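You operate a simulated robot arm through the tools that you are given. There is no shell and no other tool. Be economical: measure what you need, move in short steps, check, and stop when the job is done.

Carry out the task below with a simulated robot arm. There is one attempt and no reset: what you move stays moved.

Task
Put the yellow square cap and the orange result card in the yellow tote.

The check looks at the end state, three seconds after you hand in, the way a careful person would. Anything else that was tipped, shoved, dropped, spilled or broken makes it a failure. Lids that push on must go on centred and level and be pressed home; caps that screw on are set level and turned clockwise until they are tight.

Robot
A 6-joint arm with a two-finger parallel gripper on a trunk, on a base that drives. Base frame: it is fixed to the floor where the robot stands at the start and does not move with it; the origin is under the middle of the robot, x ahead of it, y to its left, z up. Units: mm, degrees, N and s.
With the tool pointing down near the work surface it reaches from about 300 to 700 mm from the robot's upright axis, wherever it stands. Its first joint turns from -166.0 to 166.0 degrees. Places, roughly: orange result card [1500, -4250, 1000]. Payload 4.1 kg.
The TCP is the grasp point between the finger pads, 23 mm short of the fingertips. In the tool frame z runs along the fingers and y along their closing line. Largest opening 94 mm; finger width 38, thickness 10; the body of the gripper, 54 by 96 mm, starts 39 mm behind the TCP.
Orientation is told as [roll, pitch, yaw] about the base's x, y, z axes, in that order, counted from this pose: with the fingers straight down and closing along the base's y, the tool's x points along the base's -x, its y along +y and its z along -z.

Tools
- The arm moves only by the tool play_rows. Its argument "motion" is a list of rows, each a list of 7 numbers: the turn, a rotation vector about the base's x, y, z in rad, then the shift along the base's x, y, z in m, then the closure, from 0 (fully open) to 1 (shut). In form: [[rx, ry, rz, tx, ty, tz, hand], ...]. A call has 1 to 10 rows; each row is the pose to reach, as a shift and turn from the pose commanded when the call began. Rows are played at 5 a second. More than 50 mm and 8.6 degrees between two rows, or a gripper value outside its range, and nothing of the call is played. A pose out of reach is approached as far as the arm can. The call stops where the force on the tool passes 40 N (or 10 N more than at its start, if that is more) or the arm is blocked; 0.2 s more then pass. The fingers move at their own pace (about 45 mm/s each) and stop on an object; they squeeze with about 32 N. The grip force told is the motor's: it shows also when the fingers shut on nothing. Time passes only in rows, and 0.2 s behind the last, so rows that repeat a pose let the fingers close. It gives the time, the measured TCP pose, the force on the tool (base axes), the opening and the grip force at its end, in the units of the frame above (readings bear some noise).
- Cameras (640 x 400 px; columns grow to the right, rows downward): "scene" is now at [4.4, 127.7, 1443.5]; the picture's right is [-0.71, -0.71, 0.00], its down [-0.44, 0.44, -0.78] and it looks along [0.55, -0.55, -0.63] (base axes); focal length 251 px, centre (320, 200). "wrist" rides on the gripper at [-39, 0, -44] in the tool frame; the picture's right is [0.00, -1.00, 0.00], its down [0.97, 0.00, -0.24] and it looks along [0.24, 0.00, 0.97] (tool axes); focal length 218 px, centre (320, 200). There is no depth. A picture from a camera that has moved, and an enlarged one, comes with that camera's place and axes in the base frame and with its lens. The place of the scene camera against the robot may be out by one fixed shift of up to 25 mm in any direction.
- get_image(camera): a new picture of that camera. It takes no simulated time.
- raise_lower(by): slides the trunk up (or, below 0, down) by that many mm; the arm and the scene camera ride with it, the base frame stays. It gives what a move gives, with no picture.
- steer(legs): drives the robot by 1 to 6 legs, each [ahead, turn to the left] in mm and degrees, along the robot's own axes; the way and the turn of a leg run together, so that a leg with both is an arc; at most 1500 mm and 180 degrees a leg. The arm and the cameras ride along, it lands a little off, and it stops where it bumps. It gives what a move gives.
- pan_tilt(pan, tilt): turns the head with the scene camera to pan (to the left, within 155 degrees either way) and tilt (down, from -29 to 69), counted from straight ahead of the robot. It gives what a move gives.
- enlarge(camera, box): a new picture of the part [left, top, right, bottom] of that camera's present view, enlarged. It takes no simulated time.
- sign_off(): hands the job in; it is judged then, once.

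Work in short steps. Places have to be worked out from the pictures, the camera data and where the tool is seen: move nearer, look again, correct. Check each grasp and each placing, and mend what went wrong. You have 120 turns and 98 pictures in all, those below and enlarged ones among them. Open the gripper and draw the arm clear of the work before you hand the job in, unless the task says otherwise; then end with one line.

The tools are called after "Request:" by a JSON object that holds its "op" and its "data". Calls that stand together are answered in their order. play_rows: Moves the arm, as the interface text tells. Its arguments: {"type":"object","properties":{"motion":{"type":"array","items":{"type":"array","items":{"type":"number"}}}},"required":["motion"]} The other tools are called the same way: raise_lower (by) slides the trunk up or down; steer (legs) drives the base; pan_tilt (pan, tilt) turns the head that bears the scene camera; get_image (camera) takes a picture; enlarge (camera, box) takes an enlarged picture of a part of a camera's view; sign_off () hands the job in.

At the start:

```text
clock: 0.0
ee_pos: [409.0, -133.3, 1221.0]
ee_rot: [0.0, 0.0, -0.1]
wrist_force: [0.6, -0.7, -1.2]
gripper_width: 93.8
grasp_force: 0.0
trunk travel left (down, up): [-400.0, 190.0]
robot x, y, heading: [-2.6, 2.1, -0.1]
head pan, tilt: [-45.0, 38.8]
```

scene: 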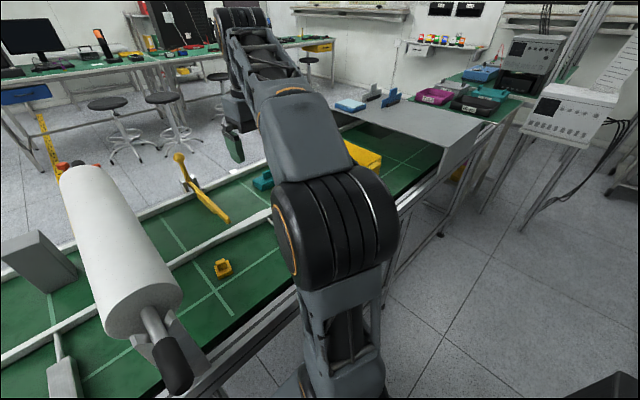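
wrist: 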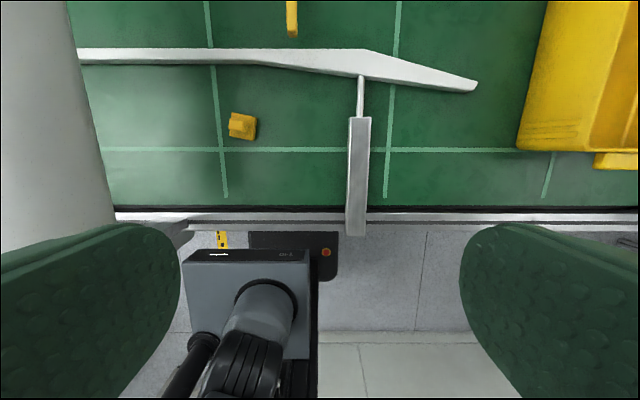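

The wrist view puts the yellow cap near (481, 0) and the tote near (550, -530). I'll look closer at both.

Request:
{"op": "enlarge", "data": {"camera": "wrist", "box": [180, 80, 308, 160]}}

Request:
{"op": "enlarge", "data": {"camera": "scene", "box": [300, 0, 620, 200]}}

Request:
{"op": "pan_tilt", "data": {"pan": -70, "tilt": 30}}

Request:
{"op": "get_image", "data": {"camera": "scene"}}

```text
5.00 times, centred on (244, 120) of wrist
camera zoom: at [446.8, -134.9, 1266.9], right [0.0, -1.0, 0.0], down [-0.97, 0.0, 0.24], along [-0.24, 0.0, -0.97], focal length 1091 px, centre (700, 600)
```

zoom: 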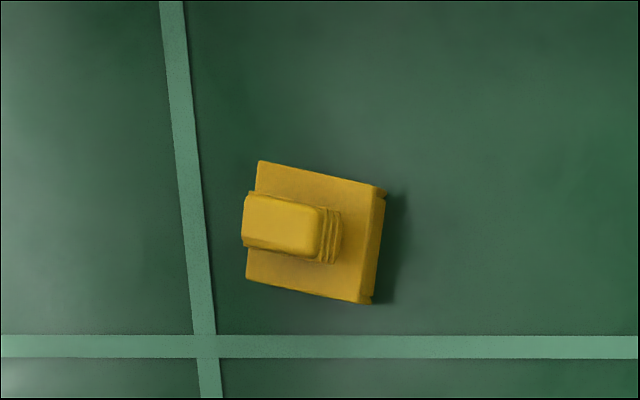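

```text
2.00 times, centred on (460, 100) of scene
camera zoom: at [4.4, 127.7, 1443.5], right [-0.71, -0.71, 0.0], down [-0.44, 0.44, -0.78], along [0.55, -0.55, -0.63], focal length 502 px, centre (40, 400)
```

zoom: 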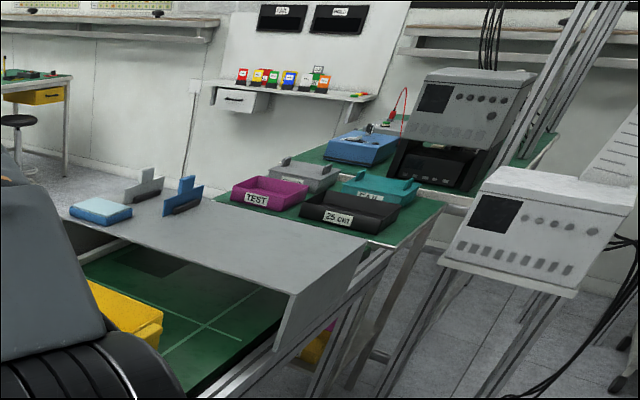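

```text
clock: 0.9
ee_pos: [408.4, -133.6, 1223.7]
ee_rot: [0.0, 0.0, 0.0]
wrist_force: [0.3, -0.6, -0.1]
gripper_width: 94.1
grasp_force: 0.0
trunk travel left (down, up): [-400.0, 190.0]
robot x, y, heading: [0.8, -0.5, 0.1]
head pan, tilt: [-70.0, 30.0]
```

```text
93 pictures are left
camera scene: at [-25.3, 103.4, 1457.1], right [-0.94, -0.34, 0.0], down [-0.17, 0.47, -0.87], along [0.3, -0.81, -0.5], focal length 251 px, centre (320, 200)
```

scene: 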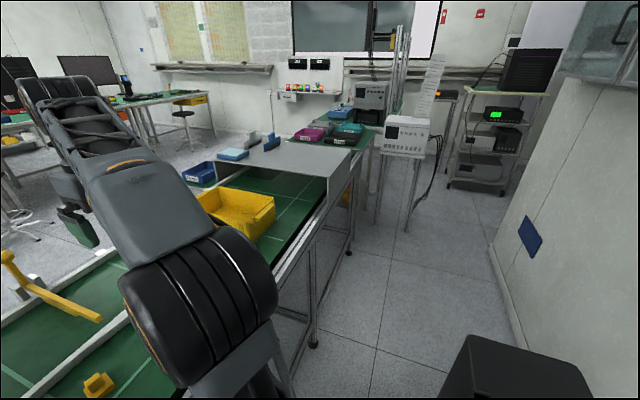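

Cap plate is about 42 mm square, turned about -11.5°, near (480, -2). I'll move above it and look.

Request:
{"op": "play_rows", "data": {"motion": [[0, 0, -0.033, 0.012, 0.022, -0.035, 0], [0, 0, -0.067, 0.024, 0.044, -0.07, 0], [0, 0, -0.1, 0.036, 0.066, -0.105, 0], [0, 0, -0.133, 0.048, 0.088, -0.14, 0], [0, 0, -0.167, 0.06, 0.11, -0.175, 0], [0, 0, -0.2, 0.071, 0.131, -0.21, 0], [0, 0, -0.2, 0.071, 0.131, -0.21, 0]]}}

Request:
{"op": "get_image", "data": {"camera": "wrist"}}

Request:
{"op": "get_image", "data": {"camera": "scene"}}

```text
clock: 2.5
ee_pos: [479.1, -0.4, 1013.4]
ee_rot: [0.1, -0.1, -11.4]
wrist_force: [0.2, 0.0, -0.3]
gripper_width: 93.9
grasp_force: 0.1
trunk travel left (down, up): [-400.0, 190.0]
robot x, y, heading: [-0.7, 0.1, 0.1]
head pan, tilt: [-70.0, 30.0]
```

```text
92 pictures are left
camera wrist: at [516.7, -9.6, 1058.8], right [-0.2, -0.98, 0.0], down [-0.95, 0.19, 0.24], along [-0.24, 0.05, -0.97], focal length 218 px, centre (320, 200)
```

wrist: 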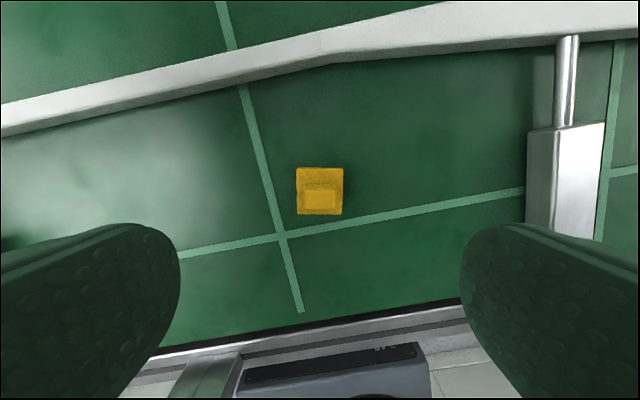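

```text
91 pictures are left
camera scene: at [-25.1, 103.5, 1457.1], right [-0.94, -0.34, 0.0], down [-0.17, 0.47, -0.87], along [0.3, -0.81, -0.5], focal length 251 px, centre (320, 200)
```

scene: 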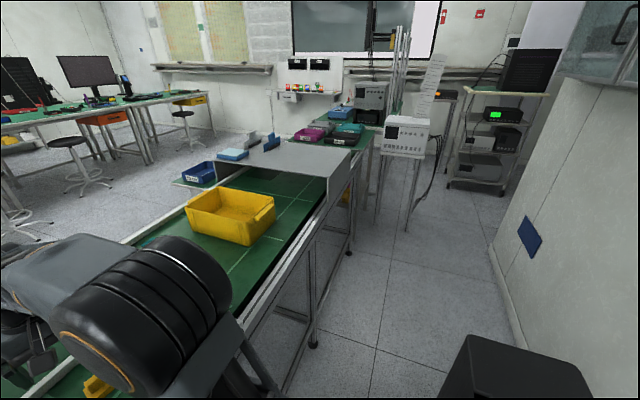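

Fingers are aligned with and centred on the cap. I'll go straight down to TCP z≈887 and close.

Request:
{"op": "play_rows", "data": {"motion": [[0, 0, 0, 0, 0, -0.04, 0], [0, 0, 0, 0, 0, -0.08, 0], [0, 0, 0, 0, 0, -0.105, 0], [0, 0, 0, -0.001, 0, -0.125, 0], [0, 0, 0, -0.001, 0, -0.125, 0], [0, 0, 0, -0.001, 0, -0.125, 0.5], [0, 0, 0, -0.001, 0, -0.125, 1], [0, 0, 0, -0.001, 0, -0.125, 1], [0, 0, 0, -0.001, 0, -0.125, 1], [0, 0, 0, -0.001, 0, -0.125, 1]]}}

Request:
{"op": "get_image", "data": {"camera": "wrist"}}

```text
clock: 4.7
ee_pos: [478.7, -2.8, 887.7]
ee_rot: [0.0, 0.0, -11.5]
wrist_force: [-0.2, 0.4, 0.3]
gripper_width: 38.6
grasp_force: 31.9
trunk travel left (down, up): [-400.0, 190.0]
robot x, y, heading: [-4.8, -0.8, 0.1]
head pan, tilt: [-70.0, 30.0]
```

```text
90 pictures are left
camera wrist: at [516.5, -11.6, 931.5], right [-0.2, -0.98, 0.0], down [-0.95, 0.19, 0.24], along [-0.24, 0.05, -0.97], focal length 218 px, centre (320, 200)
```

wrist: 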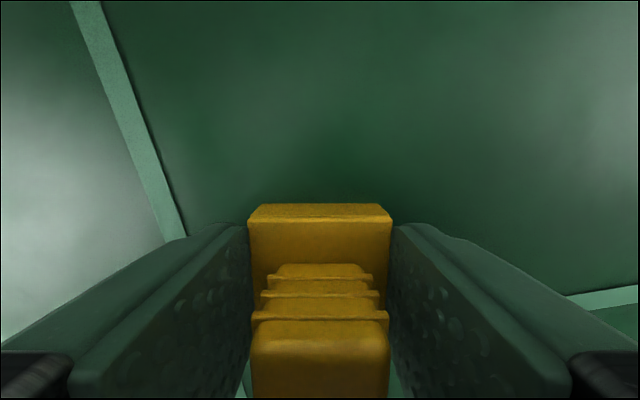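

Cap held (38.6 mm). I'll lift it high, then drive to face the tote.

Request:
{"op": "play_rows", "data": {"motion": [[0, 0, 0, 0, 0, 0.03, 1], [0, 0, 0, 0, 0, 0.07, 1], [0, 0, 0, 0, 0, 0.11, 1], [0, 0, 0, -0.01, 0, 0.15, 1], [0, 0, 0, -0.02, 0, 0.19, 1], [0, 0, 0, -0.03, 0, 0.23, 1], [0, 0, 0, -0.04, 0, 0.26, 1], [0, 0, 0, -0.04, 0, 0.26, 1]]}}

Request:
{"op": "steer", "data": {"legs": [[0, -90], [540, 0], [0, 90]]}}

Request:
{"op": "get_image", "data": {"camera": "wrist"}}

Request:
{"op": "pan_tilt", "data": {"pan": 0, "tilt": 45}}

Request:
{"op": "get_image", "data": {"camera": "scene"}}

```text
clock: 6.5
ee_pos: [438.0, -3.3, 1152.3]
ee_rot: [0.0, 0.0, -11.5]
wrist_force: [0.0, 0.3, 0.6]
gripper_width: 38.6
grasp_force: 32.4
trunk travel left (down, up): [-400.0, 190.0]
robot x, y, heading: [-1.0, -0.6, 0.1]
head pan, tilt: [-70.0, 30.0]
```

```text
clock: 7.8
ee_pos: [434.9, -48.3, 1151.2]
ee_rot: [0.0, 0.0, -17.3]
wrist_force: [0.1, 0.1, -0.3]
gripper_width: 38.5
grasp_force: 32.1
trunk travel left (down, up): [-400.0, 190.0]
robot x, y, heading: [-3.0, -1.5, -5.6]
head pan, tilt: [-70.0, 30.0]
stopped in leg 1: the robot was blocked; the commanded pose is now the measured one
```

```text
89 pictures are left
camera wrist: at [470.7, -61.2, 1194.9], right [-0.3, -0.95, 0.0], down [-0.93, 0.29, 0.24], along [-0.23, 0.07, -0.97], focal length 218 px, centre (320, 200)
```

wrist: 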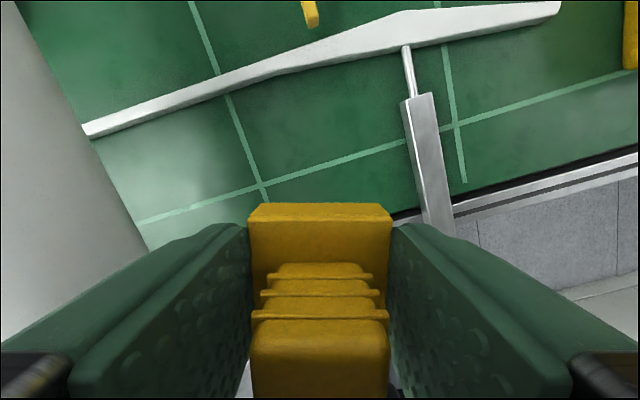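

```text
clock: 9.2
ee_pos: [433.2, -48.8, 1149.8]
ee_rot: [0.0, 0.0, -17.3]
wrist_force: [0.3, -0.6, 0.4]
gripper_width: 38.7
grasp_force: 32.3
trunk travel left (down, up): [-400.0, 190.0]
robot x, y, heading: [1.0, 1.2, -5.8]
head pan, tilt: [0.0, 45.0]
```

```text
88 pictures are left
camera scene: at [39.8, 185.6, 1434.5], right [-0.1, -0.99, 0.0], down [-0.7, 0.07, -0.71], along [0.7, -0.07, -0.71], focal length 251 px, centre (320, 200)
```

scene: 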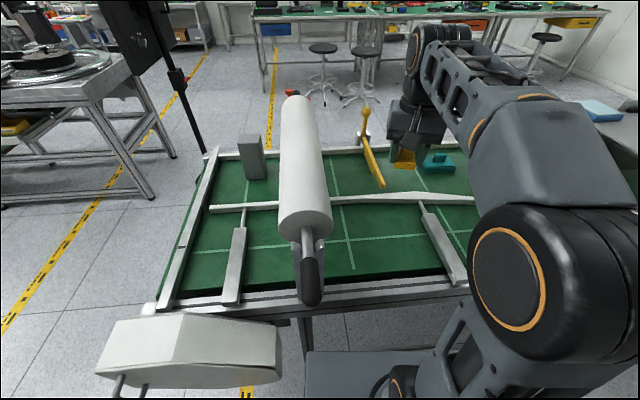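

The base can't turn on the spot, as its front corner likely meets the bench. I'll look behind and to the sides before backing up.

Request:
{"op": "pan_tilt", "data": {"pan": 150, "tilt": 45}}

Request:
{"op": "get_image", "data": {"camera": "scene"}}

Request:
{"op": "pan_tilt", "data": {"pan": -130, "tilt": 45}}

Request:
{"op": "get_image", "data": {"camera": "scene"}}

```text
clock: 11.5
ee_pos: [433.3, -48.2, 1150.5]
ee_rot: [0.0, 0.0, -17.3]
wrist_force: [0.6, 0.1, 0.3]
gripper_width: 38.9
grasp_force: 32.3
trunk travel left (down, up): [-400.0, 190.0]
robot x, y, heading: [-4.4, 0.2, -5.4]
head pan, tilt: [150.0, 45.0]
```

```text
87 pictures are left
camera scene: at [-107.1, 241.1, 1434.5], right [0.58, 0.81, 0.0], down [0.57, -0.41, -0.71], along [-0.57, 0.41, -0.71], focal length 251 px, centre (320, 200)
```

scene: 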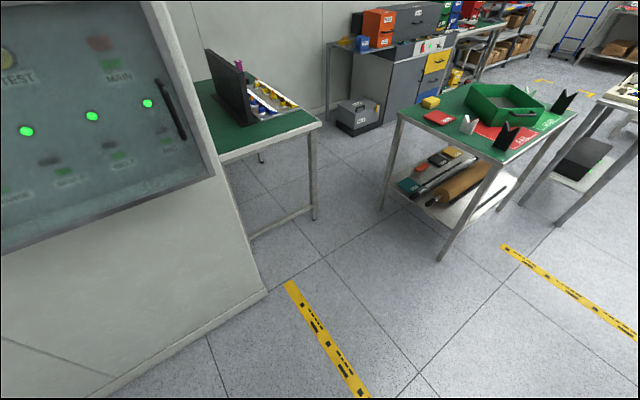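

```text
clock: 15.4
ee_pos: [433.6, -48.8, 1151.5]
ee_rot: [0.0, 0.0, -17.2]
wrist_force: [0.7, -0.4, -0.8]
gripper_width: 38.5
grasp_force: 32.1
trunk travel left (down, up): [-400.0, 190.0]
robot x, y, heading: [-0.5, 0.9, -5.5]
head pan, tilt: [-130.0, 45.0]
```

```text
86 pictures are left
camera scene: at [-99.3, 136.8, 1434.5], right [-0.7, 0.72, 0.0], down [0.51, 0.49, -0.71], along [-0.51, -0.49, -0.71], focal length 251 px, centre (320, 200)
```

scene: 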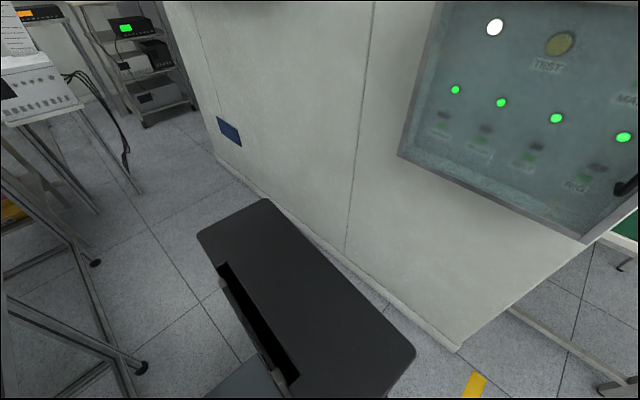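

There's a wall at x≈-850 behind and bench at x≈325 in front, so I'll back up 260 mm to the corridor centre, then turn.

Request:
{"op": "steer", "data": {"legs": [[-260, 0], [0, -84.5]]}}

Request:
{"op": "pan_tilt", "data": {"pan": 20, "tilt": 40}}

Request:
{"op": "get_image", "data": {"camera": "scene"}}

```text
clock: 20.8
ee_pos: [-261.6, -412.1, 1150.4]
ee_rot: [-0.1, 0.0, -101.7]
wrist_force: [0.0, 0.1, -0.4]
gripper_width: 38.6
grasp_force: 31.9
trunk travel left (down, up): [-400.0, 190.0]
robot x, y, heading: [-252.8, 26.3, -90.2]
head pan, tilt: [-130.0, 45.0]
```

```text
clock: 23.2
ee_pos: [-261.3, -412.9, 1150.5]
ee_rot: [0.1, 0.0, -101.7]
wrist_force: [0.1, -0.3, -0.3]
gripper_width: 38.6
grasp_force: 32.4
trunk travel left (down, up): [-400.0, 190.0]
robot x, y, heading: [-255.1, 26.8, -90.3]
head pan, tilt: [20.0, 40.0]
```

```text
85 pictures are left
camera scene: at [-56.2, 27.1, 1441.7], right [-0.94, -0.34, 0.0], down [-0.22, 0.6, -0.77], along [0.26, -0.72, -0.64], focal length 251 px, centre (320, 200)
```

scene: 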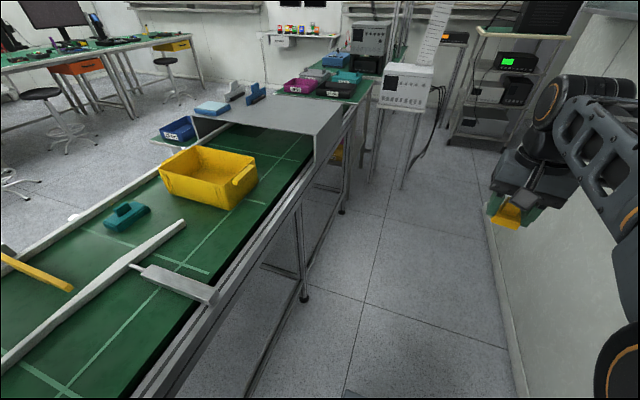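

Tote is at about x 465–750, y -470…-670. I'll drive alongside and face it.

Request:
{"op": "steer", "data": {"legs": [[590, 0], [0, 90], [235, 0]]}}

Request:
{"op": "pan_tilt", "data": {"pan": -20, "tilt": 40}}

Request:
{"op": "get_image", "data": {"camera": "scene"}}

Request:
{"op": "get_image", "data": {"camera": "wrist"}}

```text
clock: 31.7
ee_pos: [417.9, -594.8, 1150.6]
ee_rot: [0.0, 0.0, -13.2]
wrist_force: [0.1, -0.6, 0.4]
gripper_width: 38.5
grasp_force: 32.1
trunk travel left (down, up): [-400.0, 190.0]
robot x, y, heading: [-20.1, -580.2, -1.5]
head pan, tilt: [20.0, 40.0]
```

```text
clock: 32.7
ee_pos: [419.2, -594.0, 1150.4]
ee_rot: [0.0, -0.1, -13.2]
wrist_force: [-0.5, -0.4, -0.8]
gripper_width: 38.6
grasp_force: 32.2
trunk travel left (down, up): [-400.0, 190.0]
robot x, y, heading: [-17.8, -575.9, -1.5]
head pan, tilt: [-20.0, 40.0]
```

```text
84 pictures are left
camera scene: at [8.4, -419.2, 1441.7], right [-0.37, -0.93, 0.0], down [-0.6, 0.24, -0.77], along [0.71, -0.28, -0.64], focal length 251 px, centre (320, 200)
```

scene: 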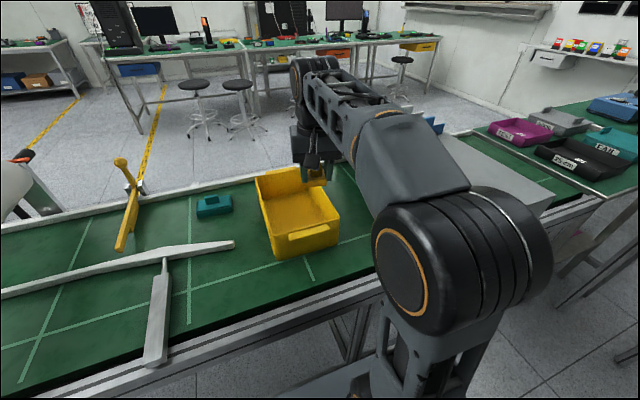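

```text
83 pictures are left
camera wrist: at [456.3, -605.1, 1194.8], right [-0.23, -0.97, 0.0], down [-0.94, 0.22, 0.24], along [-0.23, 0.05, -0.97], focal length 218 px, centre (320, 200)
```

wrist: 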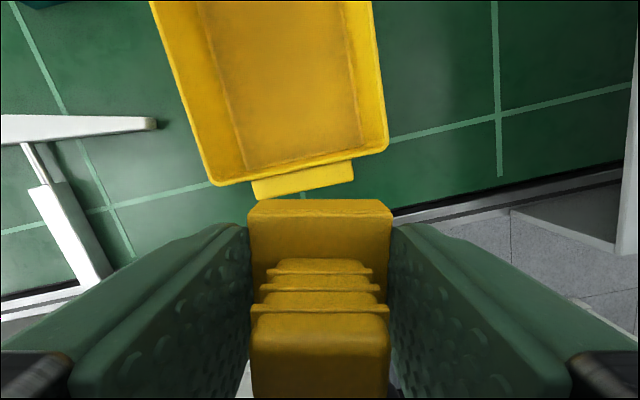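

Tote interior centre is around (575, -572). I'll move above it at (550, -572), straightening the yaw, then look.

Request:
{"op": "play_rows", "data": {"motion": [[0, 0, 0.04, 0.022, 0.004, -0.02, 1], [0, 0, 0.08, 0.044, 0.008, -0.04, 1], [0, 0, 0.12, 0.066, 0.012, -0.06, 1], [0, 0, 0.16, 0.088, 0.016, -0.08, 1], [0, 0, 0.2, 0.11, 0.02, -0.1, 1], [0, 0, 0.23, 0.131, 0.022, -0.12, 1], [0, 0, 0.23, 0.131, 0.022, -0.12, 1]]}}

Request:
{"op": "get_image", "data": {"camera": "wrist"}}

Request:
{"op": "get_image", "data": {"camera": "scene"}}

```text
clock: 34.3
ee_pos: [550.9, -572.5, 1029.1]
ee_rot: [0.0, 0.0, 0.1]
wrist_force: [0.6, 0.2, -0.3]
gripper_width: 38.6
grasp_force: 31.5
trunk travel left (down, up): [-400.0, 190.0]
robot x, y, heading: [-20.3, -577.6, -1.4]
head pan, tilt: [-20.0, 40.0]
```

```text
82 pictures are left
camera wrist: at [589.3, -573.9, 1073.9], right [0.0, -1.0, 0.0], down [-0.97, 0.0, 0.24], along [-0.24, 0.0, -0.97], focal length 218 px, centre (320, 200)
```

wrist: 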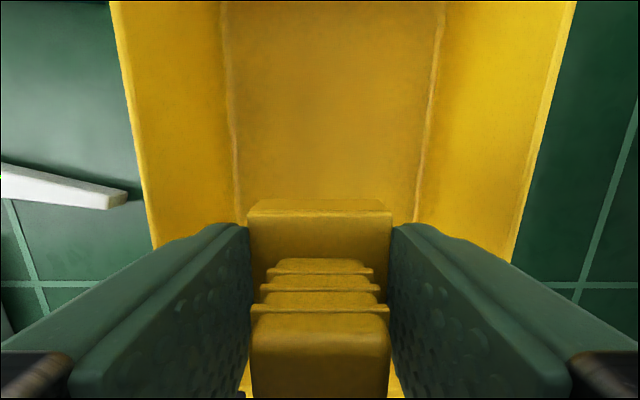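

```text
81 pictures are left
camera scene: at [8.7, -419.2, 1441.7], right [-0.37, -0.93, 0.0], down [-0.6, 0.24, -0.77], along [0.71, -0.28, -0.64], focal length 251 px, centre (320, 200)
```

scene: 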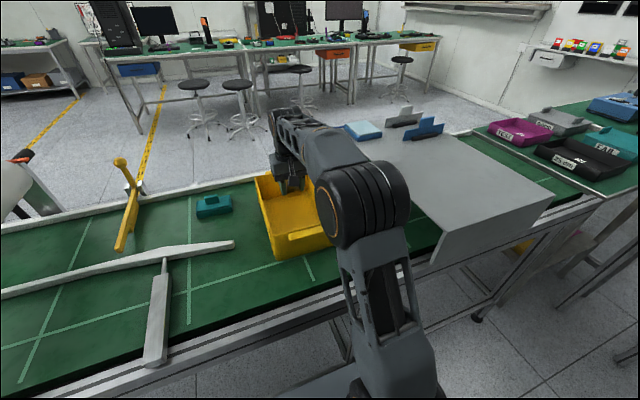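

Well centred. Lowering to the tote floor with a small y correction, then releasing.

Request:
{"op": "play_rows", "data": {"motion": [[0, 0, 0, 0, -0.007, -0.04, 1], [0, 0, 0, 0, -0.007, -0.08, 1], [0, 0, 0, 0, -0.007, -0.11, 1], [0, 0, 0, 0, -0.007, -0.125, 1], [0, 0, 0, 0, -0.007, -0.134, 1], [0, 0, 0, 0, -0.007, -0.134, 1], [0, 0, 0, 0, -0.007, -0.134, 0.5], [0, 0, 0, 0, -0.007, -0.134, 0.2], [0, 0, 0, 0, -0.007, -0.134, 0.2], [0, 0, 0, 0, -0.007, -0.134, 0.2]]}}

Request:
{"op": "get_image", "data": {"camera": "wrist"}}

```text
clock: 36.3
ee_pos: [551.1, -578.8, 899.8]
ee_rot: [-0.1, -0.3, 0.0]
wrist_force: [6.0, 1.1, 14.8]
gripper_width: 75.1
grasp_force: 0.1
trunk travel left (down, up): [-400.0, 190.0]
robot x, y, heading: [-19.4, -581.1, -1.4]
head pan, tilt: [-20.0, 40.0]
stopped in row 9: the force on the tool passed its limit (the readings are from after the stop); the commanded pose is now the measured one
```

```text
80 pictures are left
camera wrist: at [587.8, -579.8, 943.8], right [0.0, -1.0, 0.0], down [-0.97, 0.0, 0.24], along [-0.24, 0.0, -0.97], focal length 218 px, centre (320, 200)
```

wrist: 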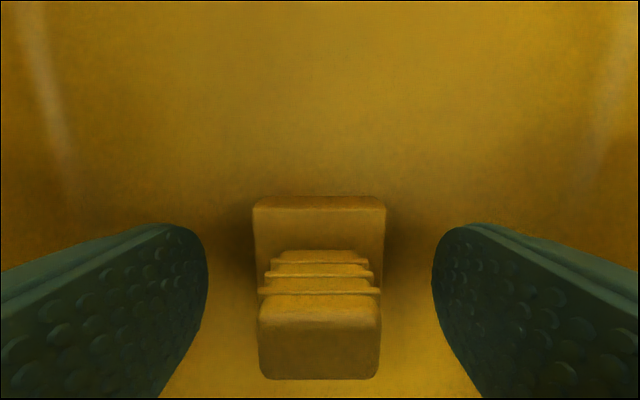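

Cap is released on the tote floor. Rising and retracting.

Request:
{"op": "play_rows", "data": {"motion": [[0, 0, 0, 0, 0, 0.03, 0.2], [0, 0, 0, 0, 0, 0.07, 0.2], [0, 0, 0, 0, 0, 0.11, 0.2], [0, 0, 0, 0, 0, 0.15, 0.2], [0, 0, 0, -0.02, 0, 0.19, 0.2], [0, 0, 0, -0.05, 0, 0.22, 0.2], [0, 0, 0, -0.09, 0, 0.24, 0.2], [0, 0, 0, -0.13, 0, 0.25, 0.2], [0, 0, 0, -0.13, 0, 0.25, 0.2]]}}

Request:
{"op": "get_image", "data": {"camera": "wrist"}}

Request:
{"op": "pan_tilt", "data": {"pan": -70, "tilt": 20}}

Request:
{"op": "get_image", "data": {"camera": "scene"}}

```text
clock: 38.3
ee_pos: [421.3, -579.4, 1148.5]
ee_rot: [0.1, -0.1, 0.0]
wrist_force: [0.3, -0.1, -0.2]
gripper_width: 75.0
grasp_force: 0.0
trunk travel left (down, up): [-400.0, 190.0]
robot x, y, heading: [-15.6, -578.2, -1.5]
head pan, tilt: [-20.0, 40.0]
```

```text
79 pictures are left
camera wrist: at [459.1, -581.4, 1193.0], right [0.0, -1.0, 0.0], down [-0.97, 0.0, 0.24], along [-0.24, 0.0, -0.97], focal length 218 px, centre (320, 200)
```

wrist: 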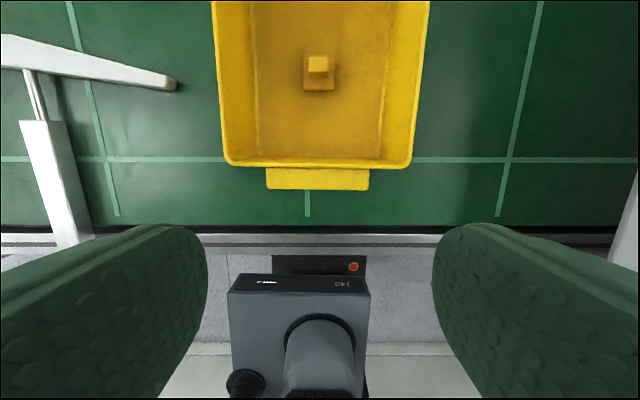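

```text
clock: 39.5
ee_pos: [421.7, -579.9, 1149.1]
ee_rot: [0.0, -0.1, 0.1]
wrist_force: [-0.3, -0.6, 0.2]
gripper_width: 75.0
grasp_force: 0.1
trunk travel left (down, up): [-400.0, 190.0]
robot x, y, heading: [-19.1, -580.1, -1.6]
head pan, tilt: [-70.0, 20.0]
```

```text
78 pictures are left
camera scene: at [-41.1, -476.3, 1473.1], right [-0.95, -0.32, 0.0], down [-0.11, 0.32, -0.94], along [0.3, -0.89, -0.34], focal length 251 px, centre (320, 200)
```

scene: 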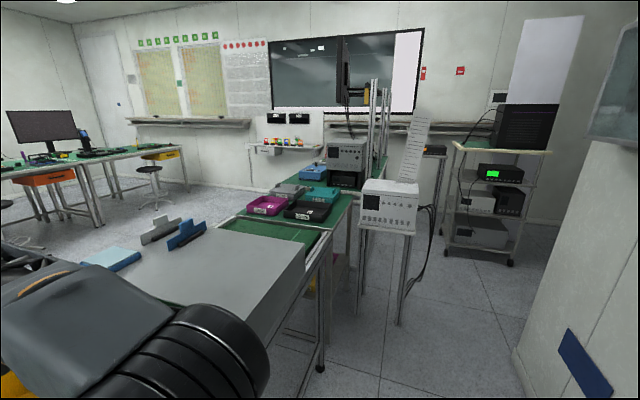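

The given card place projects onto the small wall shelf with coloured cards. Enlarging it.

Request:
{"op": "enlarge", "data": {"camera": "scene", "box": [240, 100, 368, 180]}}

```text
5.00 times, centred on (304, 140) of scene
camera zoom: at [-41.1, -476.3, 1473.1], right [-0.95, -0.32, 0.0], down [-0.11, 0.32, -0.94], along [0.3, -0.89, -0.34], focal length 1255 px, centre (400, 500)
```

zoom: 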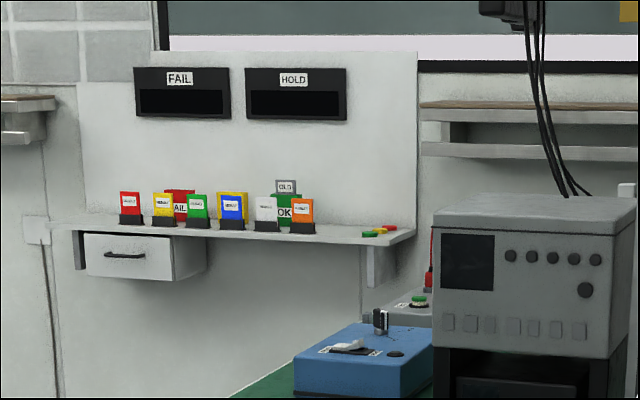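

The orange card stands in a slotted base on the wall shelf. I'll back out and drive down the right aisle part-way, then look.

Request:
{"op": "steer", "data": {"legs": [[-240, 0], [0, -98.5], [800, 0]]}}

Request:
{"op": "pan_tilt", "data": {"pan": 10, "tilt": 20}}

Request:
{"op": "get_image", "data": {"camera": "scene"}}

```text
clock: 49.1
ee_pos: [-440.3, -1788.3, 1149.1]
ee_rot: [0.0, 0.0, -97.5]
wrist_force: [0.0, -0.2, 0.0]
gripper_width: 75.2
grasp_force: 0.1
trunk travel left (down, up): [-400.0, 190.0]
robot x, y, heading: [-381.0, -1348.6, -99.1]
head pan, tilt: [-70.0, 20.0]
```

```text
clock: 50.7
ee_pos: [-439.3, -1788.3, 1150.0]
ee_rot: [0.0, -0.1, -97.4]
wrist_force: [-0.1, 0.2, -0.1]
gripper_width: 75.3
grasp_force: 0.1
trunk travel left (down, up): [-400.0, 190.0]
robot x, y, heading: [-380.6, -1353.1, -99.0]
head pan, tilt: [10.0, 20.0]
```

```text
76 pictures are left
camera scene: at [-200.8, -1389.7, 1473.1], right [-1.0, -0.02, 0.0], down [-0.01, 0.34, -0.94], along [0.02, -0.94, -0.34], focal length 251 px, centre (320, 200)
```

scene: 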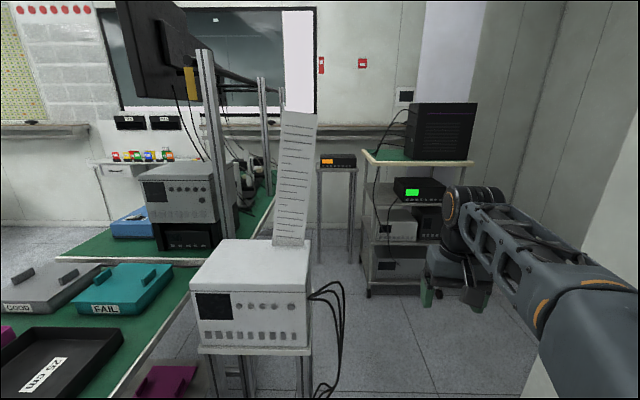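

The right aisle is choked near the far end; the left aisle beyond the conveyor looks wide. I'll reverse back and go round the conveyor's +y end, looking as I go.

Request:
{"op": "steer", "data": {"legs": [[-800, 0], [0, 9], [-500, 0]]}}

Request:
{"op": "pan_tilt", "data": {"pan": 140, "tilt": 30}}

Request:
{"op": "get_image", "data": {"camera": "scene"}}

```text
clock: 58.2
ee_pos: [-230.1, -494.1, 1148.8]
ee_rot: [0.0, -0.1, -90.2]
wrist_force: [0.6, 0.4, 0.2]
gripper_width: 75.3
grasp_force: 0.0
trunk travel left (down, up): [-400.0, 190.0]
robot x, y, heading: [-226.5, -54.8, -91.6]
head pan, tilt: [10.0, 20.0]
```

```text
clock: 60.3
ee_pos: [-231.2, -493.7, 1148.2]
ee_rot: [-0.1, -0.1, -90.1]
wrist_force: [0.2, -0.3, -0.5]
gripper_width: 75.4
grasp_force: 0.0
trunk travel left (down, up): [-400.0, 190.0]
robot x, y, heading: [-228.1, -54.4, -91.7]
head pan, tilt: [140.0, 30.0]
```

```text
75 pictures are left
camera scene: at [4.2, 90.6, 1457.1], right [0.75, -0.66, 0.0], down [-0.33, -0.37, -0.87], along [0.58, 0.65, -0.5], focal length 251 px, centre (320, 200)
```

scene: 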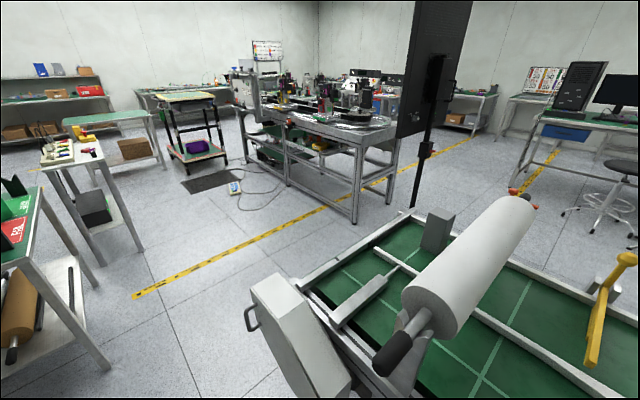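

Path seen: conveyor end at y≈530 (white box to ≈600), bench legs at y≈1364. I'll back to (-250, 880), turn to heading ≈3° and drive ahead past the conveyor end.

Request:
{"op": "steer", "data": {"legs": [[0, 3], [-935, 0], [0, 92]]}}

Request:
{"op": "pan_tilt", "data": {"pan": -20, "tilt": 25}}

Request:
{"op": "get_image", "data": {"camera": "scene"}}

```text
clock: 69.6
ee_pos: [181.6, 926.2, 1149.1]
ee_rot: [0.0, -0.1, 7.4]
wrist_force: [-0.1, 0.4, 0.7]
gripper_width: 75.3
grasp_force: 0.1
trunk travel left (down, up): [-400.0, 190.0]
robot x, y, heading: [-255.2, 871.7, 5.8]
head pan, tilt: [140.0, 30.0]
```

```text
clock: 72.0
ee_pos: [181.7, 925.7, 1149.5]
ee_rot: [0.0, -0.1, 7.3]
wrist_force: [0.2, -0.2, -0.2]
gripper_width: 75.3
grasp_force: 0.1
trunk travel left (down, up): [-400.0, 190.0]
robot x, y, heading: [-253.3, 875.3, 5.8]
head pan, tilt: [-20.0, 25.0]
```

```text
74 pictures are left
camera scene: at [-238.4, 1030.8, 1465.1], right [-0.24, -0.97, 0.0], down [-0.41, 0.1, -0.91], along [0.88, -0.22, -0.42], focal length 251 px, centre (320, 200)
```

scene: 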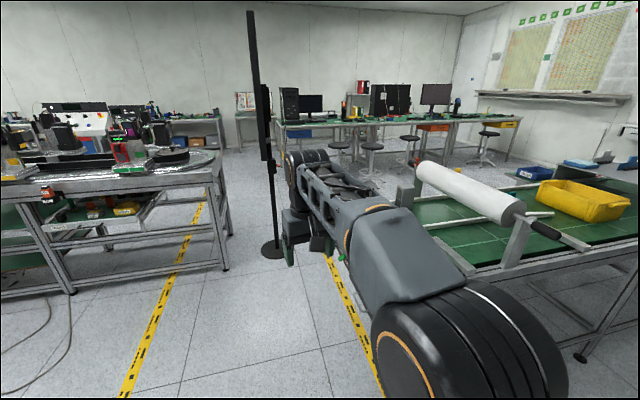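

A free-standing pole stands at (1816, 992), which I'll stay short of. Next: ahead to x≈1250, angle to (1750, 150), then heading -90 down the left aisle.

Request:
{"op": "steer", "data": {"legs": [[0, -6.5], [1500, 0], [0, -53.6], [862, 0], [0, -35.7]]}}

Request:
{"op": "pan_tilt", "data": {"pan": 0, "tilt": 25}}

Request:
{"op": "get_image", "data": {"camera": "scene"}}

```text
clock: 88.4
ee_pos: [1750.4, -312.7, 1148.9]
ee_rot: [0.0, -0.2, -89.8]
wrist_force: [-0.6, 0.8, 0.1]
gripper_width: 75.2
grasp_force: 0.1
trunk travel left (down, up): [-400.0, 190.0]
robot x, y, heading: [1754.6, 125.5, -91.3]
head pan, tilt: [-20.0, 25.0]
```

```text
clock: 89.3
ee_pos: [1751.5, -312.8, 1148.7]
ee_rot: [0.1, -0.1, -89.9]
wrist_force: [0.2, -0.6, 0.7]
gripper_width: 75.4
grasp_force: 0.0
trunk travel left (down, up): [-400.0, 190.0]
robot x, y, heading: [1750.5, 129.8, -91.2]
head pan, tilt: [0.0, 25.0]
```

```text
73 pictures are left
camera scene: at [1921.2, 113.4, 1465.1], right [-1.0, 0.02, 0.0], down [0.01, 0.42, -0.91], along [-0.02, -0.91, -0.42], focal length 251 px, centre (320, 200)
```

scene: 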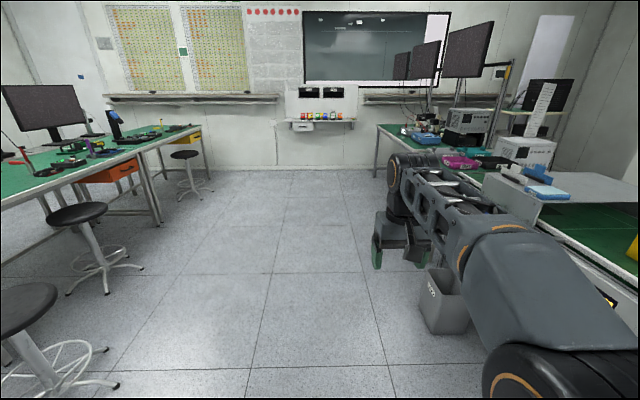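

The aisle is clear all the way to the card shelf. Driving toward (1560, -3470).

Request:
{"op": "steer", "data": {"legs": [[0, -1.8], [1500, 0], [1500, 0], [600, 0], [0, 3]]}}

Request:
{"op": "pan_tilt", "data": {"pan": 0, "tilt": 30}}

Request:
{"op": "get_image", "data": {"camera": "scene"}}

Request:
{"op": "get_image", "data": {"camera": "wrist"}}

```text
clock: 107.4
ee_pos: [1709.7, -3889.1, 1149.1]
ee_rot: [0.1, -0.2, -85.6]
wrist_force: [-0.2, 0.6, 0.4]
gripper_width: 75.4
grasp_force: 0.0
trunk travel left (down, up): [-400.0, 190.0]
robot x, y, heading: [1681.9, -3452.5, -87.2]
head pan, tilt: [0.0, 25.0]
```

```text
clock: 108.1
ee_pos: [1709.6, -3888.5, 1150.1]
ee_rot: [-0.1, -0.2, -85.8]
wrist_force: [-1.1, 0.6, 0.9]
gripper_width: 75.0
grasp_force: 0.0
trunk travel left (down, up): [-400.0, 190.0]
robot x, y, heading: [1676.8, -3448.6, -87.4]
head pan, tilt: [0.0, 30.0]
```

```text
72 pictures are left
camera scene: at [1851.0, -3450.8, 1457.1], right [-1.0, -0.05, 0.0], down [-0.02, 0.5, -0.87], along [0.04, -0.87, -0.5], focal length 251 px, centre (320, 200)
```

scene: 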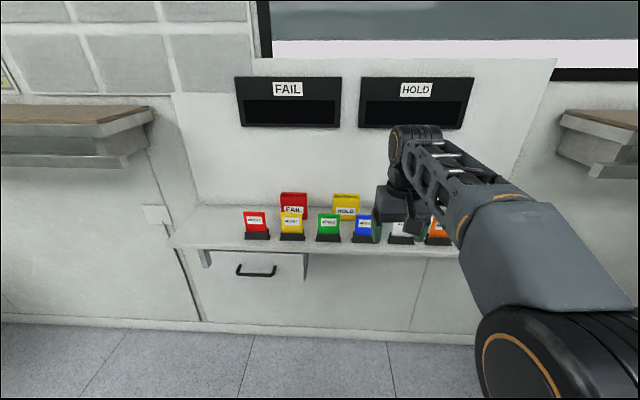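

```text
71 pictures are left
camera wrist: at [1712.0, -3929.2, 1192.8], right [-1.0, -0.07, 0.0], down [-0.07, 0.97, 0.24], along [-0.02, 0.24, -0.97], focal length 218 px, centre (320, 200)
```

wrist: 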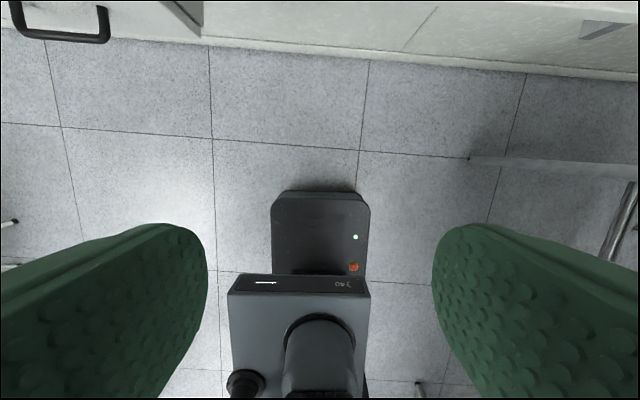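

Orange card is near (1450, -4220). I'll shift the base closer and to the right, to about (1520, -3640).

Request:
{"op": "steer", "data": {"legs": [[0, -42], [250, 0], [0, 39.4]]}}

Request:
{"op": "pan_tilt", "data": {"pan": -10, "tilt": 35}}

Request:
{"op": "get_image", "data": {"camera": "scene"}}

Request:
{"op": "get_image", "data": {"camera": "wrist"}}

```text
clock: 113.7
ee_pos: [1517.4, -4085.0, 1149.9]
ee_rot: [0.0, -0.1, -89.6]
wrist_force: [0.0, 0.0, 0.2]
gripper_width: 75.1
grasp_force: 0.0
trunk travel left (down, up): [-400.0, 190.0]
robot x, y, heading: [1516.5, -3645.3, -91.5]
head pan, tilt: [0.0, 30.0]
```

```text
clock: 114.4
ee_pos: [1517.4, -4083.8, 1147.7]
ee_rot: [0.0, -0.1, -89.6]
wrist_force: [-0.5, -0.6, 0.8]
gripper_width: 75.4
grasp_force: 0.0
trunk travel left (down, up): [-400.0, 190.0]
robot x, y, heading: [1516.6, -3642.7, -90.9]
head pan, tilt: [-10.0, 35.0]
```

```text
70 pictures are left
camera scene: at [1670.9, -3651.3, 1449.3], right [-0.98, 0.19, 0.0], down [0.11, 0.56, -0.82], along [-0.16, -0.8, -0.57], focal length 251 px, centre (320, 200)
```

scene: 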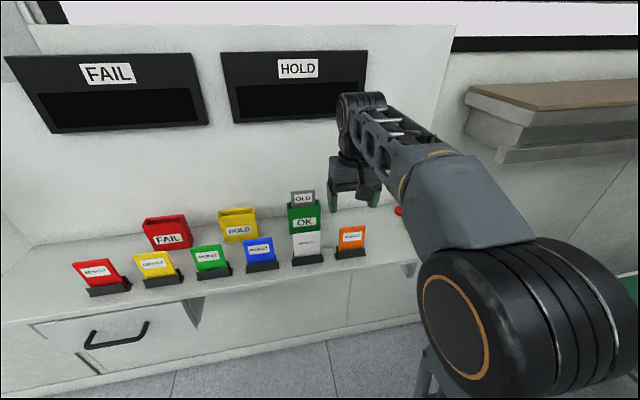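

```text
69 pictures are left
camera wrist: at [1517.0, -4123.7, 1192.8], right [-1.0, -0.01, 0.0], down [-0.01, 0.97, 0.24], along [0.0, 0.24, -0.97], focal length 218 px, centre (320, 200)
```

wrist: 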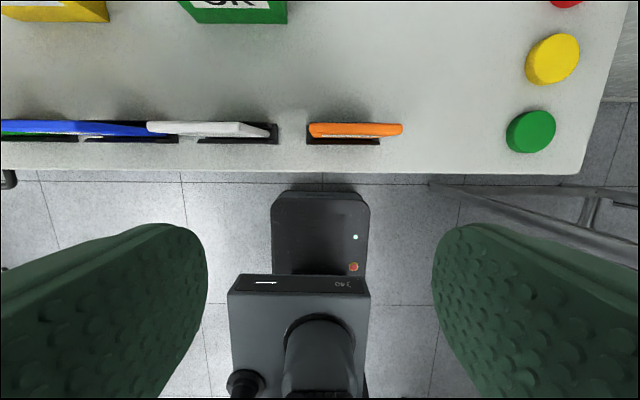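

Card top looks near (1490, -4135, ~1010), its face normal along y. I'll turn the gripper to yaw -180 (fingers close along y, camera on the free -x side) while hovering above it.

Request:
{"op": "play_rows", "data": {"motion": [[0, 0, -0.145, -0.003, -0.005, 0.003, 0], [0, 0, -0.29, -0.006, -0.01, 0.003, 0], [0, 0, -0.435, -0.009, -0.015, 0.003, 0], [0, 0, -0.58, -0.012, -0.02, 0.003, 0], [0, 0, -0.725, -0.015, -0.025, 0.003, 0], [0, 0, -0.87, -0.018, -0.03, 0.003, 0], [0, 0, -1.015, -0.021, -0.035, 0.003, 0], [0, 0, -1.16, -0.024, -0.04, 0.003, 0], [0, 0, -1.305, -0.027, -0.045, 0.003, 0], [0, 0, -1.45, -0.027, -0.05, 0.003, 0]]}}

Request:
{"op": "play_rows", "data": {"motion": [[0, 0, -0.127, 0, 0, 0, 0], [0, 0, -0.127, 0, 0, 0, 0]]}}

Request:
{"op": "get_image", "data": {"camera": "wrist"}}

Request:
{"op": "enlarge", "data": {"camera": "scene", "box": [240, 150, 432, 270]}}

```text
clock: 116.6
ee_pos: [1490.6, -4133.3, 1152.4]
ee_rot: [0.1, 0.0, -172.8]
wrist_force: [0.4, -0.9, 1.3]
gripper_width: 93.8
grasp_force: 0.0
trunk travel left (down, up): [-400.0, 190.0]
robot x, y, heading: [1517.6, -3643.5, -91.0]
head pan, tilt: [-10.0, 35.0]
```

```text
clock: 117.2
ee_pos: [1490.5, -4133.9, 1151.7]
ee_rot: [0.0, -0.2, 180.0]
wrist_force: [-0.3, 0.5, -0.2]
gripper_width: 94.0
grasp_force: 0.1
trunk travel left (down, up): [-400.0, 190.0]
robot x, y, heading: [1518.5, -3642.5, -91.1]
head pan, tilt: [-10.0, 35.0]
```

```text
68 pictures are left
camera wrist: at [1451.7, -4134.2, 1195.8], right [0.0, 1.0, 0.0], down [0.97, 0.0, 0.24], along [0.24, 0.0, -0.97], focal length 218 px, centre (320, 200)
```

wrist: 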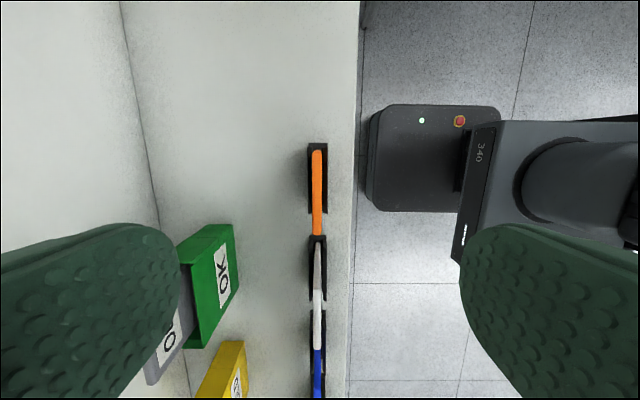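

```text
3.33 times, centred on (336, 210) of scene
camera zoom: at [1670.9, -3651.3, 1449.3], right [-0.98, 0.19, 0.0], down [0.11, 0.56, -0.82], along [-0.16, -0.8, -0.57], focal length 837 px, centre (267, 167)
```

zoom: 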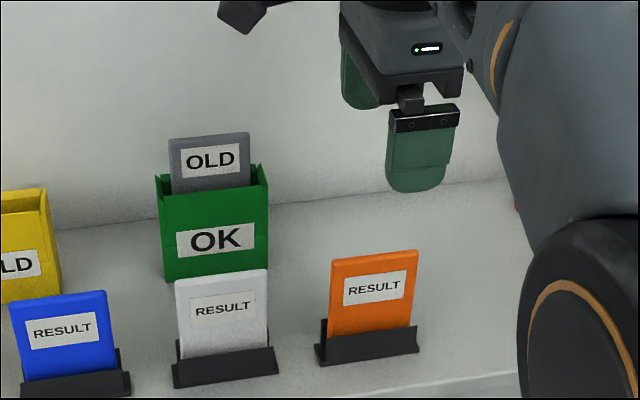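

Two wrist views agree: card top at z≈1022, x 1455–1525, y≈-4136.5. I'll narrow the opening to ~60 mm and go down to TCP z≈994.

Request:
{"op": "play_rows", "data": {"motion": [[0, 0, 0, 0, -0.0025, -0.03, 0.36], [0, 0, 0, 0, -0.0025, -0.065, 0.36], [0, 0, 0, 0, -0.0025, -0.095, 0.36], [0, 0, 0, 0, -0.0025, -0.095, 0.36]]}}

Request:
{"op": "get_image", "data": {"camera": "wrist"}}

Request:
{"op": "enlarge", "data": {"camera": "scene", "box": [240, 150, 432, 270]}}

```text
clock: 118.2
ee_pos: [1492.2, -4137.7, 1058.5]
ee_rot: [0.0, -0.1, -179.9]
wrist_force: [-0.9, 0.2, 0.4]
gripper_width: 60.1
grasp_force: 0.1
trunk travel left (down, up): [-400.0, 190.0]
robot x, y, heading: [1517.2, -3643.0, -91.0]
head pan, tilt: [-10.0, 35.0]
```

```text
66 pictures are left
camera wrist: at [1452.3, -4138.5, 1102.6], right [0.0, 1.0, 0.0], down [0.97, 0.0, 0.24], along [0.24, 0.0, -0.97], focal length 218 px, centre (320, 200)
```

wrist: 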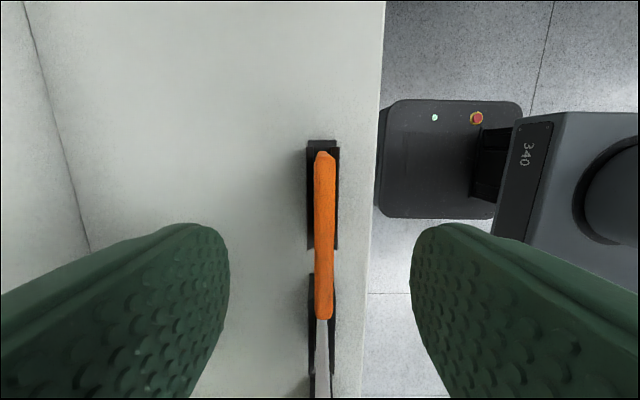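

```text
3.33 times, centred on (336, 210) of scene
camera zoom: at [1670.9, -3651.4, 1449.3], right [-0.98, 0.19, 0.0], down [0.11, 0.56, -0.82], along [-0.16, -0.8, -0.57], focal length 837 px, centre (267, 167)
```

zoom: 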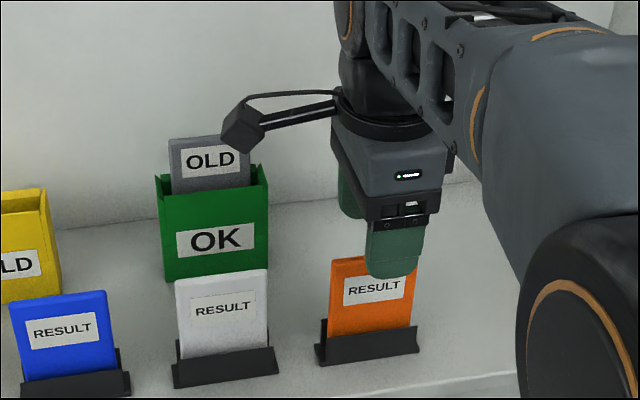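

Card is centred between the fingers; the black side fitting on the wrist stays ~40 mm above the white card by my estimate. Descend 63 mm and close.

Request:
{"op": "play_rows", "data": {"motion": [[0, 0, 0, -0.001, 0.001, -0.03, 0.36], [0, 0, 0, -0.001, 0.001, -0.05, 0.36], [0, 0, 0, -0.001, 0.001, -0.063, 0.36], [0, 0, 0, -0.001, 0.001, -0.063, 0.36], [0, 0, 0, -0.001, 0.001, -0.063, 0.7], [0, 0, 0, -0.001, 0.001, -0.063, 1], [0, 0, 0, -0.001, 0.001, -0.063, 1], [0, 0, 0, -0.001, 0.001, -0.063, 1], [0, 0, 0, -0.001, 0.001, -0.063, 1]]}}

Request:
{"op": "enlarge", "data": {"camera": "scene", "box": [240, 150, 432, 270]}}

Request:
{"op": "get_image", "data": {"camera": "wrist"}}

```text
clock: 120.2
ee_pos: [1492.2, -4136.3, 994.1]
ee_rot: [0.0, -0.1, -179.9]
wrist_force: [-0.1, 0.1, -0.8]
gripper_width: 7.7
grasp_force: 32.1
trunk travel left (down, up): [-400.0, 190.0]
robot x, y, heading: [1514.0, -3641.3, -90.8]
head pan, tilt: [-10.0, 35.0]
```

```text
3.33 times, centred on (336, 210) of scene
camera zoom: at [1670.9, -3651.4, 1449.3], right [-0.98, 0.19, 0.0], down [0.11, 0.56, -0.82], along [-0.16, -0.8, -0.57], focal length 837 px, centre (267, 167)
```

zoom: 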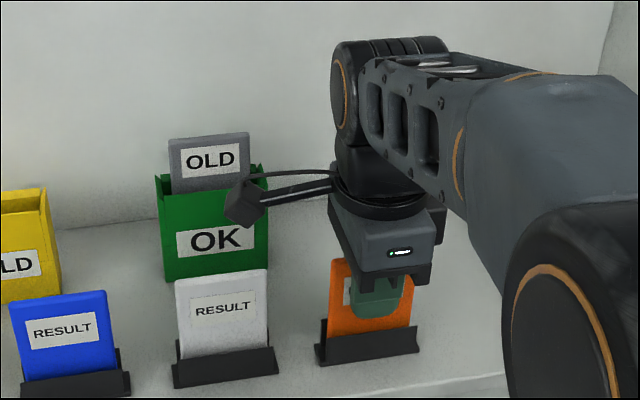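

```text
63 pictures are left
camera wrist: at [1452.1, -4137.4, 1037.7], right [0.0, 1.0, 0.0], down [0.97, 0.0, 0.24], along [0.24, 0.0, -0.97], focal length 218 px, centre (320, 200)
```

wrist: 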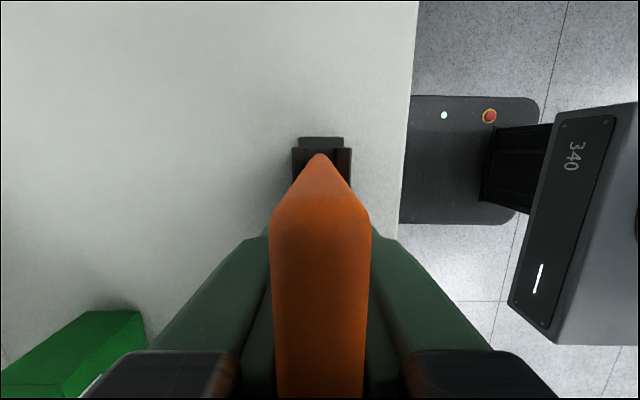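

Gripped at 7.7 mm. Lift slowly straight up to draw it from the slot.

Request:
{"op": "play_rows", "data": {"motion": [[0, 0, 0, 0, 0, 0.006, 1], [0, 0, 0, 0, 0, 0.014, 1], [0, 0, 0, 0, 0, 0.024, 1], [0, 0, 0, 0, 0, 0.036, 1], [0, 0, 0, 0, 0, 0.05, 1], [0, 0, 0, 0, 0, 0.07, 1], [0, 0, 0, 0, 0, 0.07, 1]]}}

Request:
{"op": "enlarge", "data": {"camera": "scene", "box": [240, 150, 432, 270]}}

```text
clock: 121.8
ee_pos: [1489.8, -4133.9, 1063.9]
ee_rot: [0.0, -0.1, -179.9]
wrist_force: [-0.1, -1.0, -1.0]
gripper_width: 7.3
grasp_force: 32.4
trunk travel left (down, up): [-400.0, 190.0]
robot x, y, heading: [1518.0, -3643.2, -90.9]
head pan, tilt: [-10.0, 35.0]
```

```text
3.33 times, centred on (336, 210) of scene
camera zoom: at [1670.9, -3651.3, 1449.3], right [-0.98, 0.19, 0.0], down [0.11, 0.56, -0.82], along [-0.16, -0.8, -0.57], focal length 837 px, centre (267, 167)
```

zoom: 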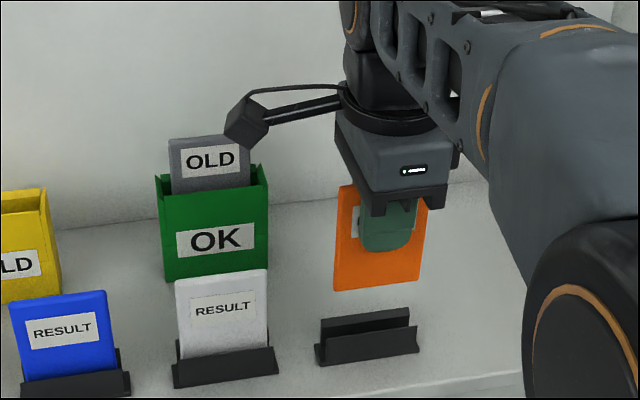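

The card is out and its base stayed put. I'll lift higher and retract, then drive back and approach the tote from this (left-aisle) side, which is shorter.

Request:
{"op": "play_rows", "data": {"motion": [[0, 0, 0, 0, 0, 0.03, 1], [0, 0, 0, 0, 0, 0.06, 1], [0, 0, 0, 0, 0.01, 0.09, 1], [0, 0, 0, 0, 0.03, 0.11, 1], [0, 0, 0, 0, 0.05, 0.12, 1], [0, 0, 0, 0, 0.07, 0.12, 1], [0, 0, 0, 0, 0.07, 0.12, 1]]}}

Request:
{"op": "steer", "data": {"legs": [[-120, 0], [0, -28], [-650, 0], [0, 120], [0, 95]]}}

Request:
{"op": "pan_tilt", "data": {"pan": 10, "tilt": 25}}

Request:
{"op": "get_image", "data": {"camera": "scene"}}

```text
clock: 123.4
ee_pos: [1487.9, -4063.7, 1184.6]
ee_rot: [0.1, -0.1, -180.0]
wrist_force: [-0.7, 0.5, -1.4]
gripper_width: 7.3
grasp_force: 32.4
trunk travel left (down, up): [-400.0, 190.0]
robot x, y, heading: [1519.0, -3641.4, -91.1]
head pan, tilt: [-10.0, 35.0]
```

```text
clock: 138.4
ee_pos: [1792.4, -2519.7, 1184.8]
ee_rot: [0.0, -0.1, 9.3]
wrist_force: [0.7, 0.3, 0.2]
gripper_width: 7.6
grasp_force: 31.8
trunk travel left (down, up): [-400.0, 190.0]
robot x, y, heading: [1832.2, -2938.1, 98.2]
head pan, tilt: [-10.0, 35.0]
```

```text
clock: 139.2
ee_pos: [1793.7, -2521.1, 1184.0]
ee_rot: [0.1, -0.1, 9.3]
wrist_force: [-0.3, 0.1, -0.9]
gripper_width: 7.2
grasp_force: 31.8
trunk travel left (down, up): [-400.0, 190.0]
robot x, y, heading: [1832.5, -2939.2, 98.5]
head pan, tilt: [10.0, 25.0]
```

```text
61 pictures are left
camera scene: at [1650.9, -2913.4, 1465.0], right [0.95, 0.31, 0.0], down [0.13, -0.4, -0.91], along [-0.28, 0.86, -0.42], focal length 251 px, centre (320, 200)
```

scene: 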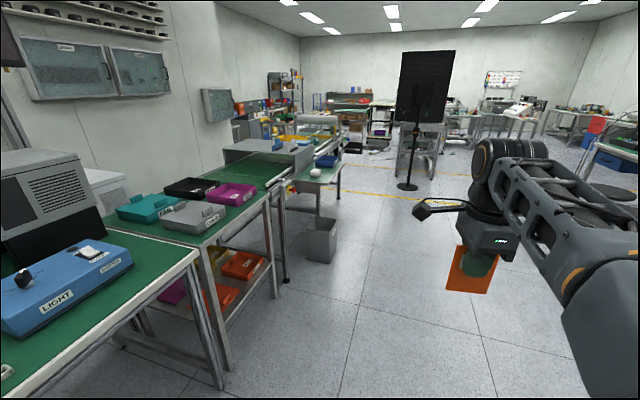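

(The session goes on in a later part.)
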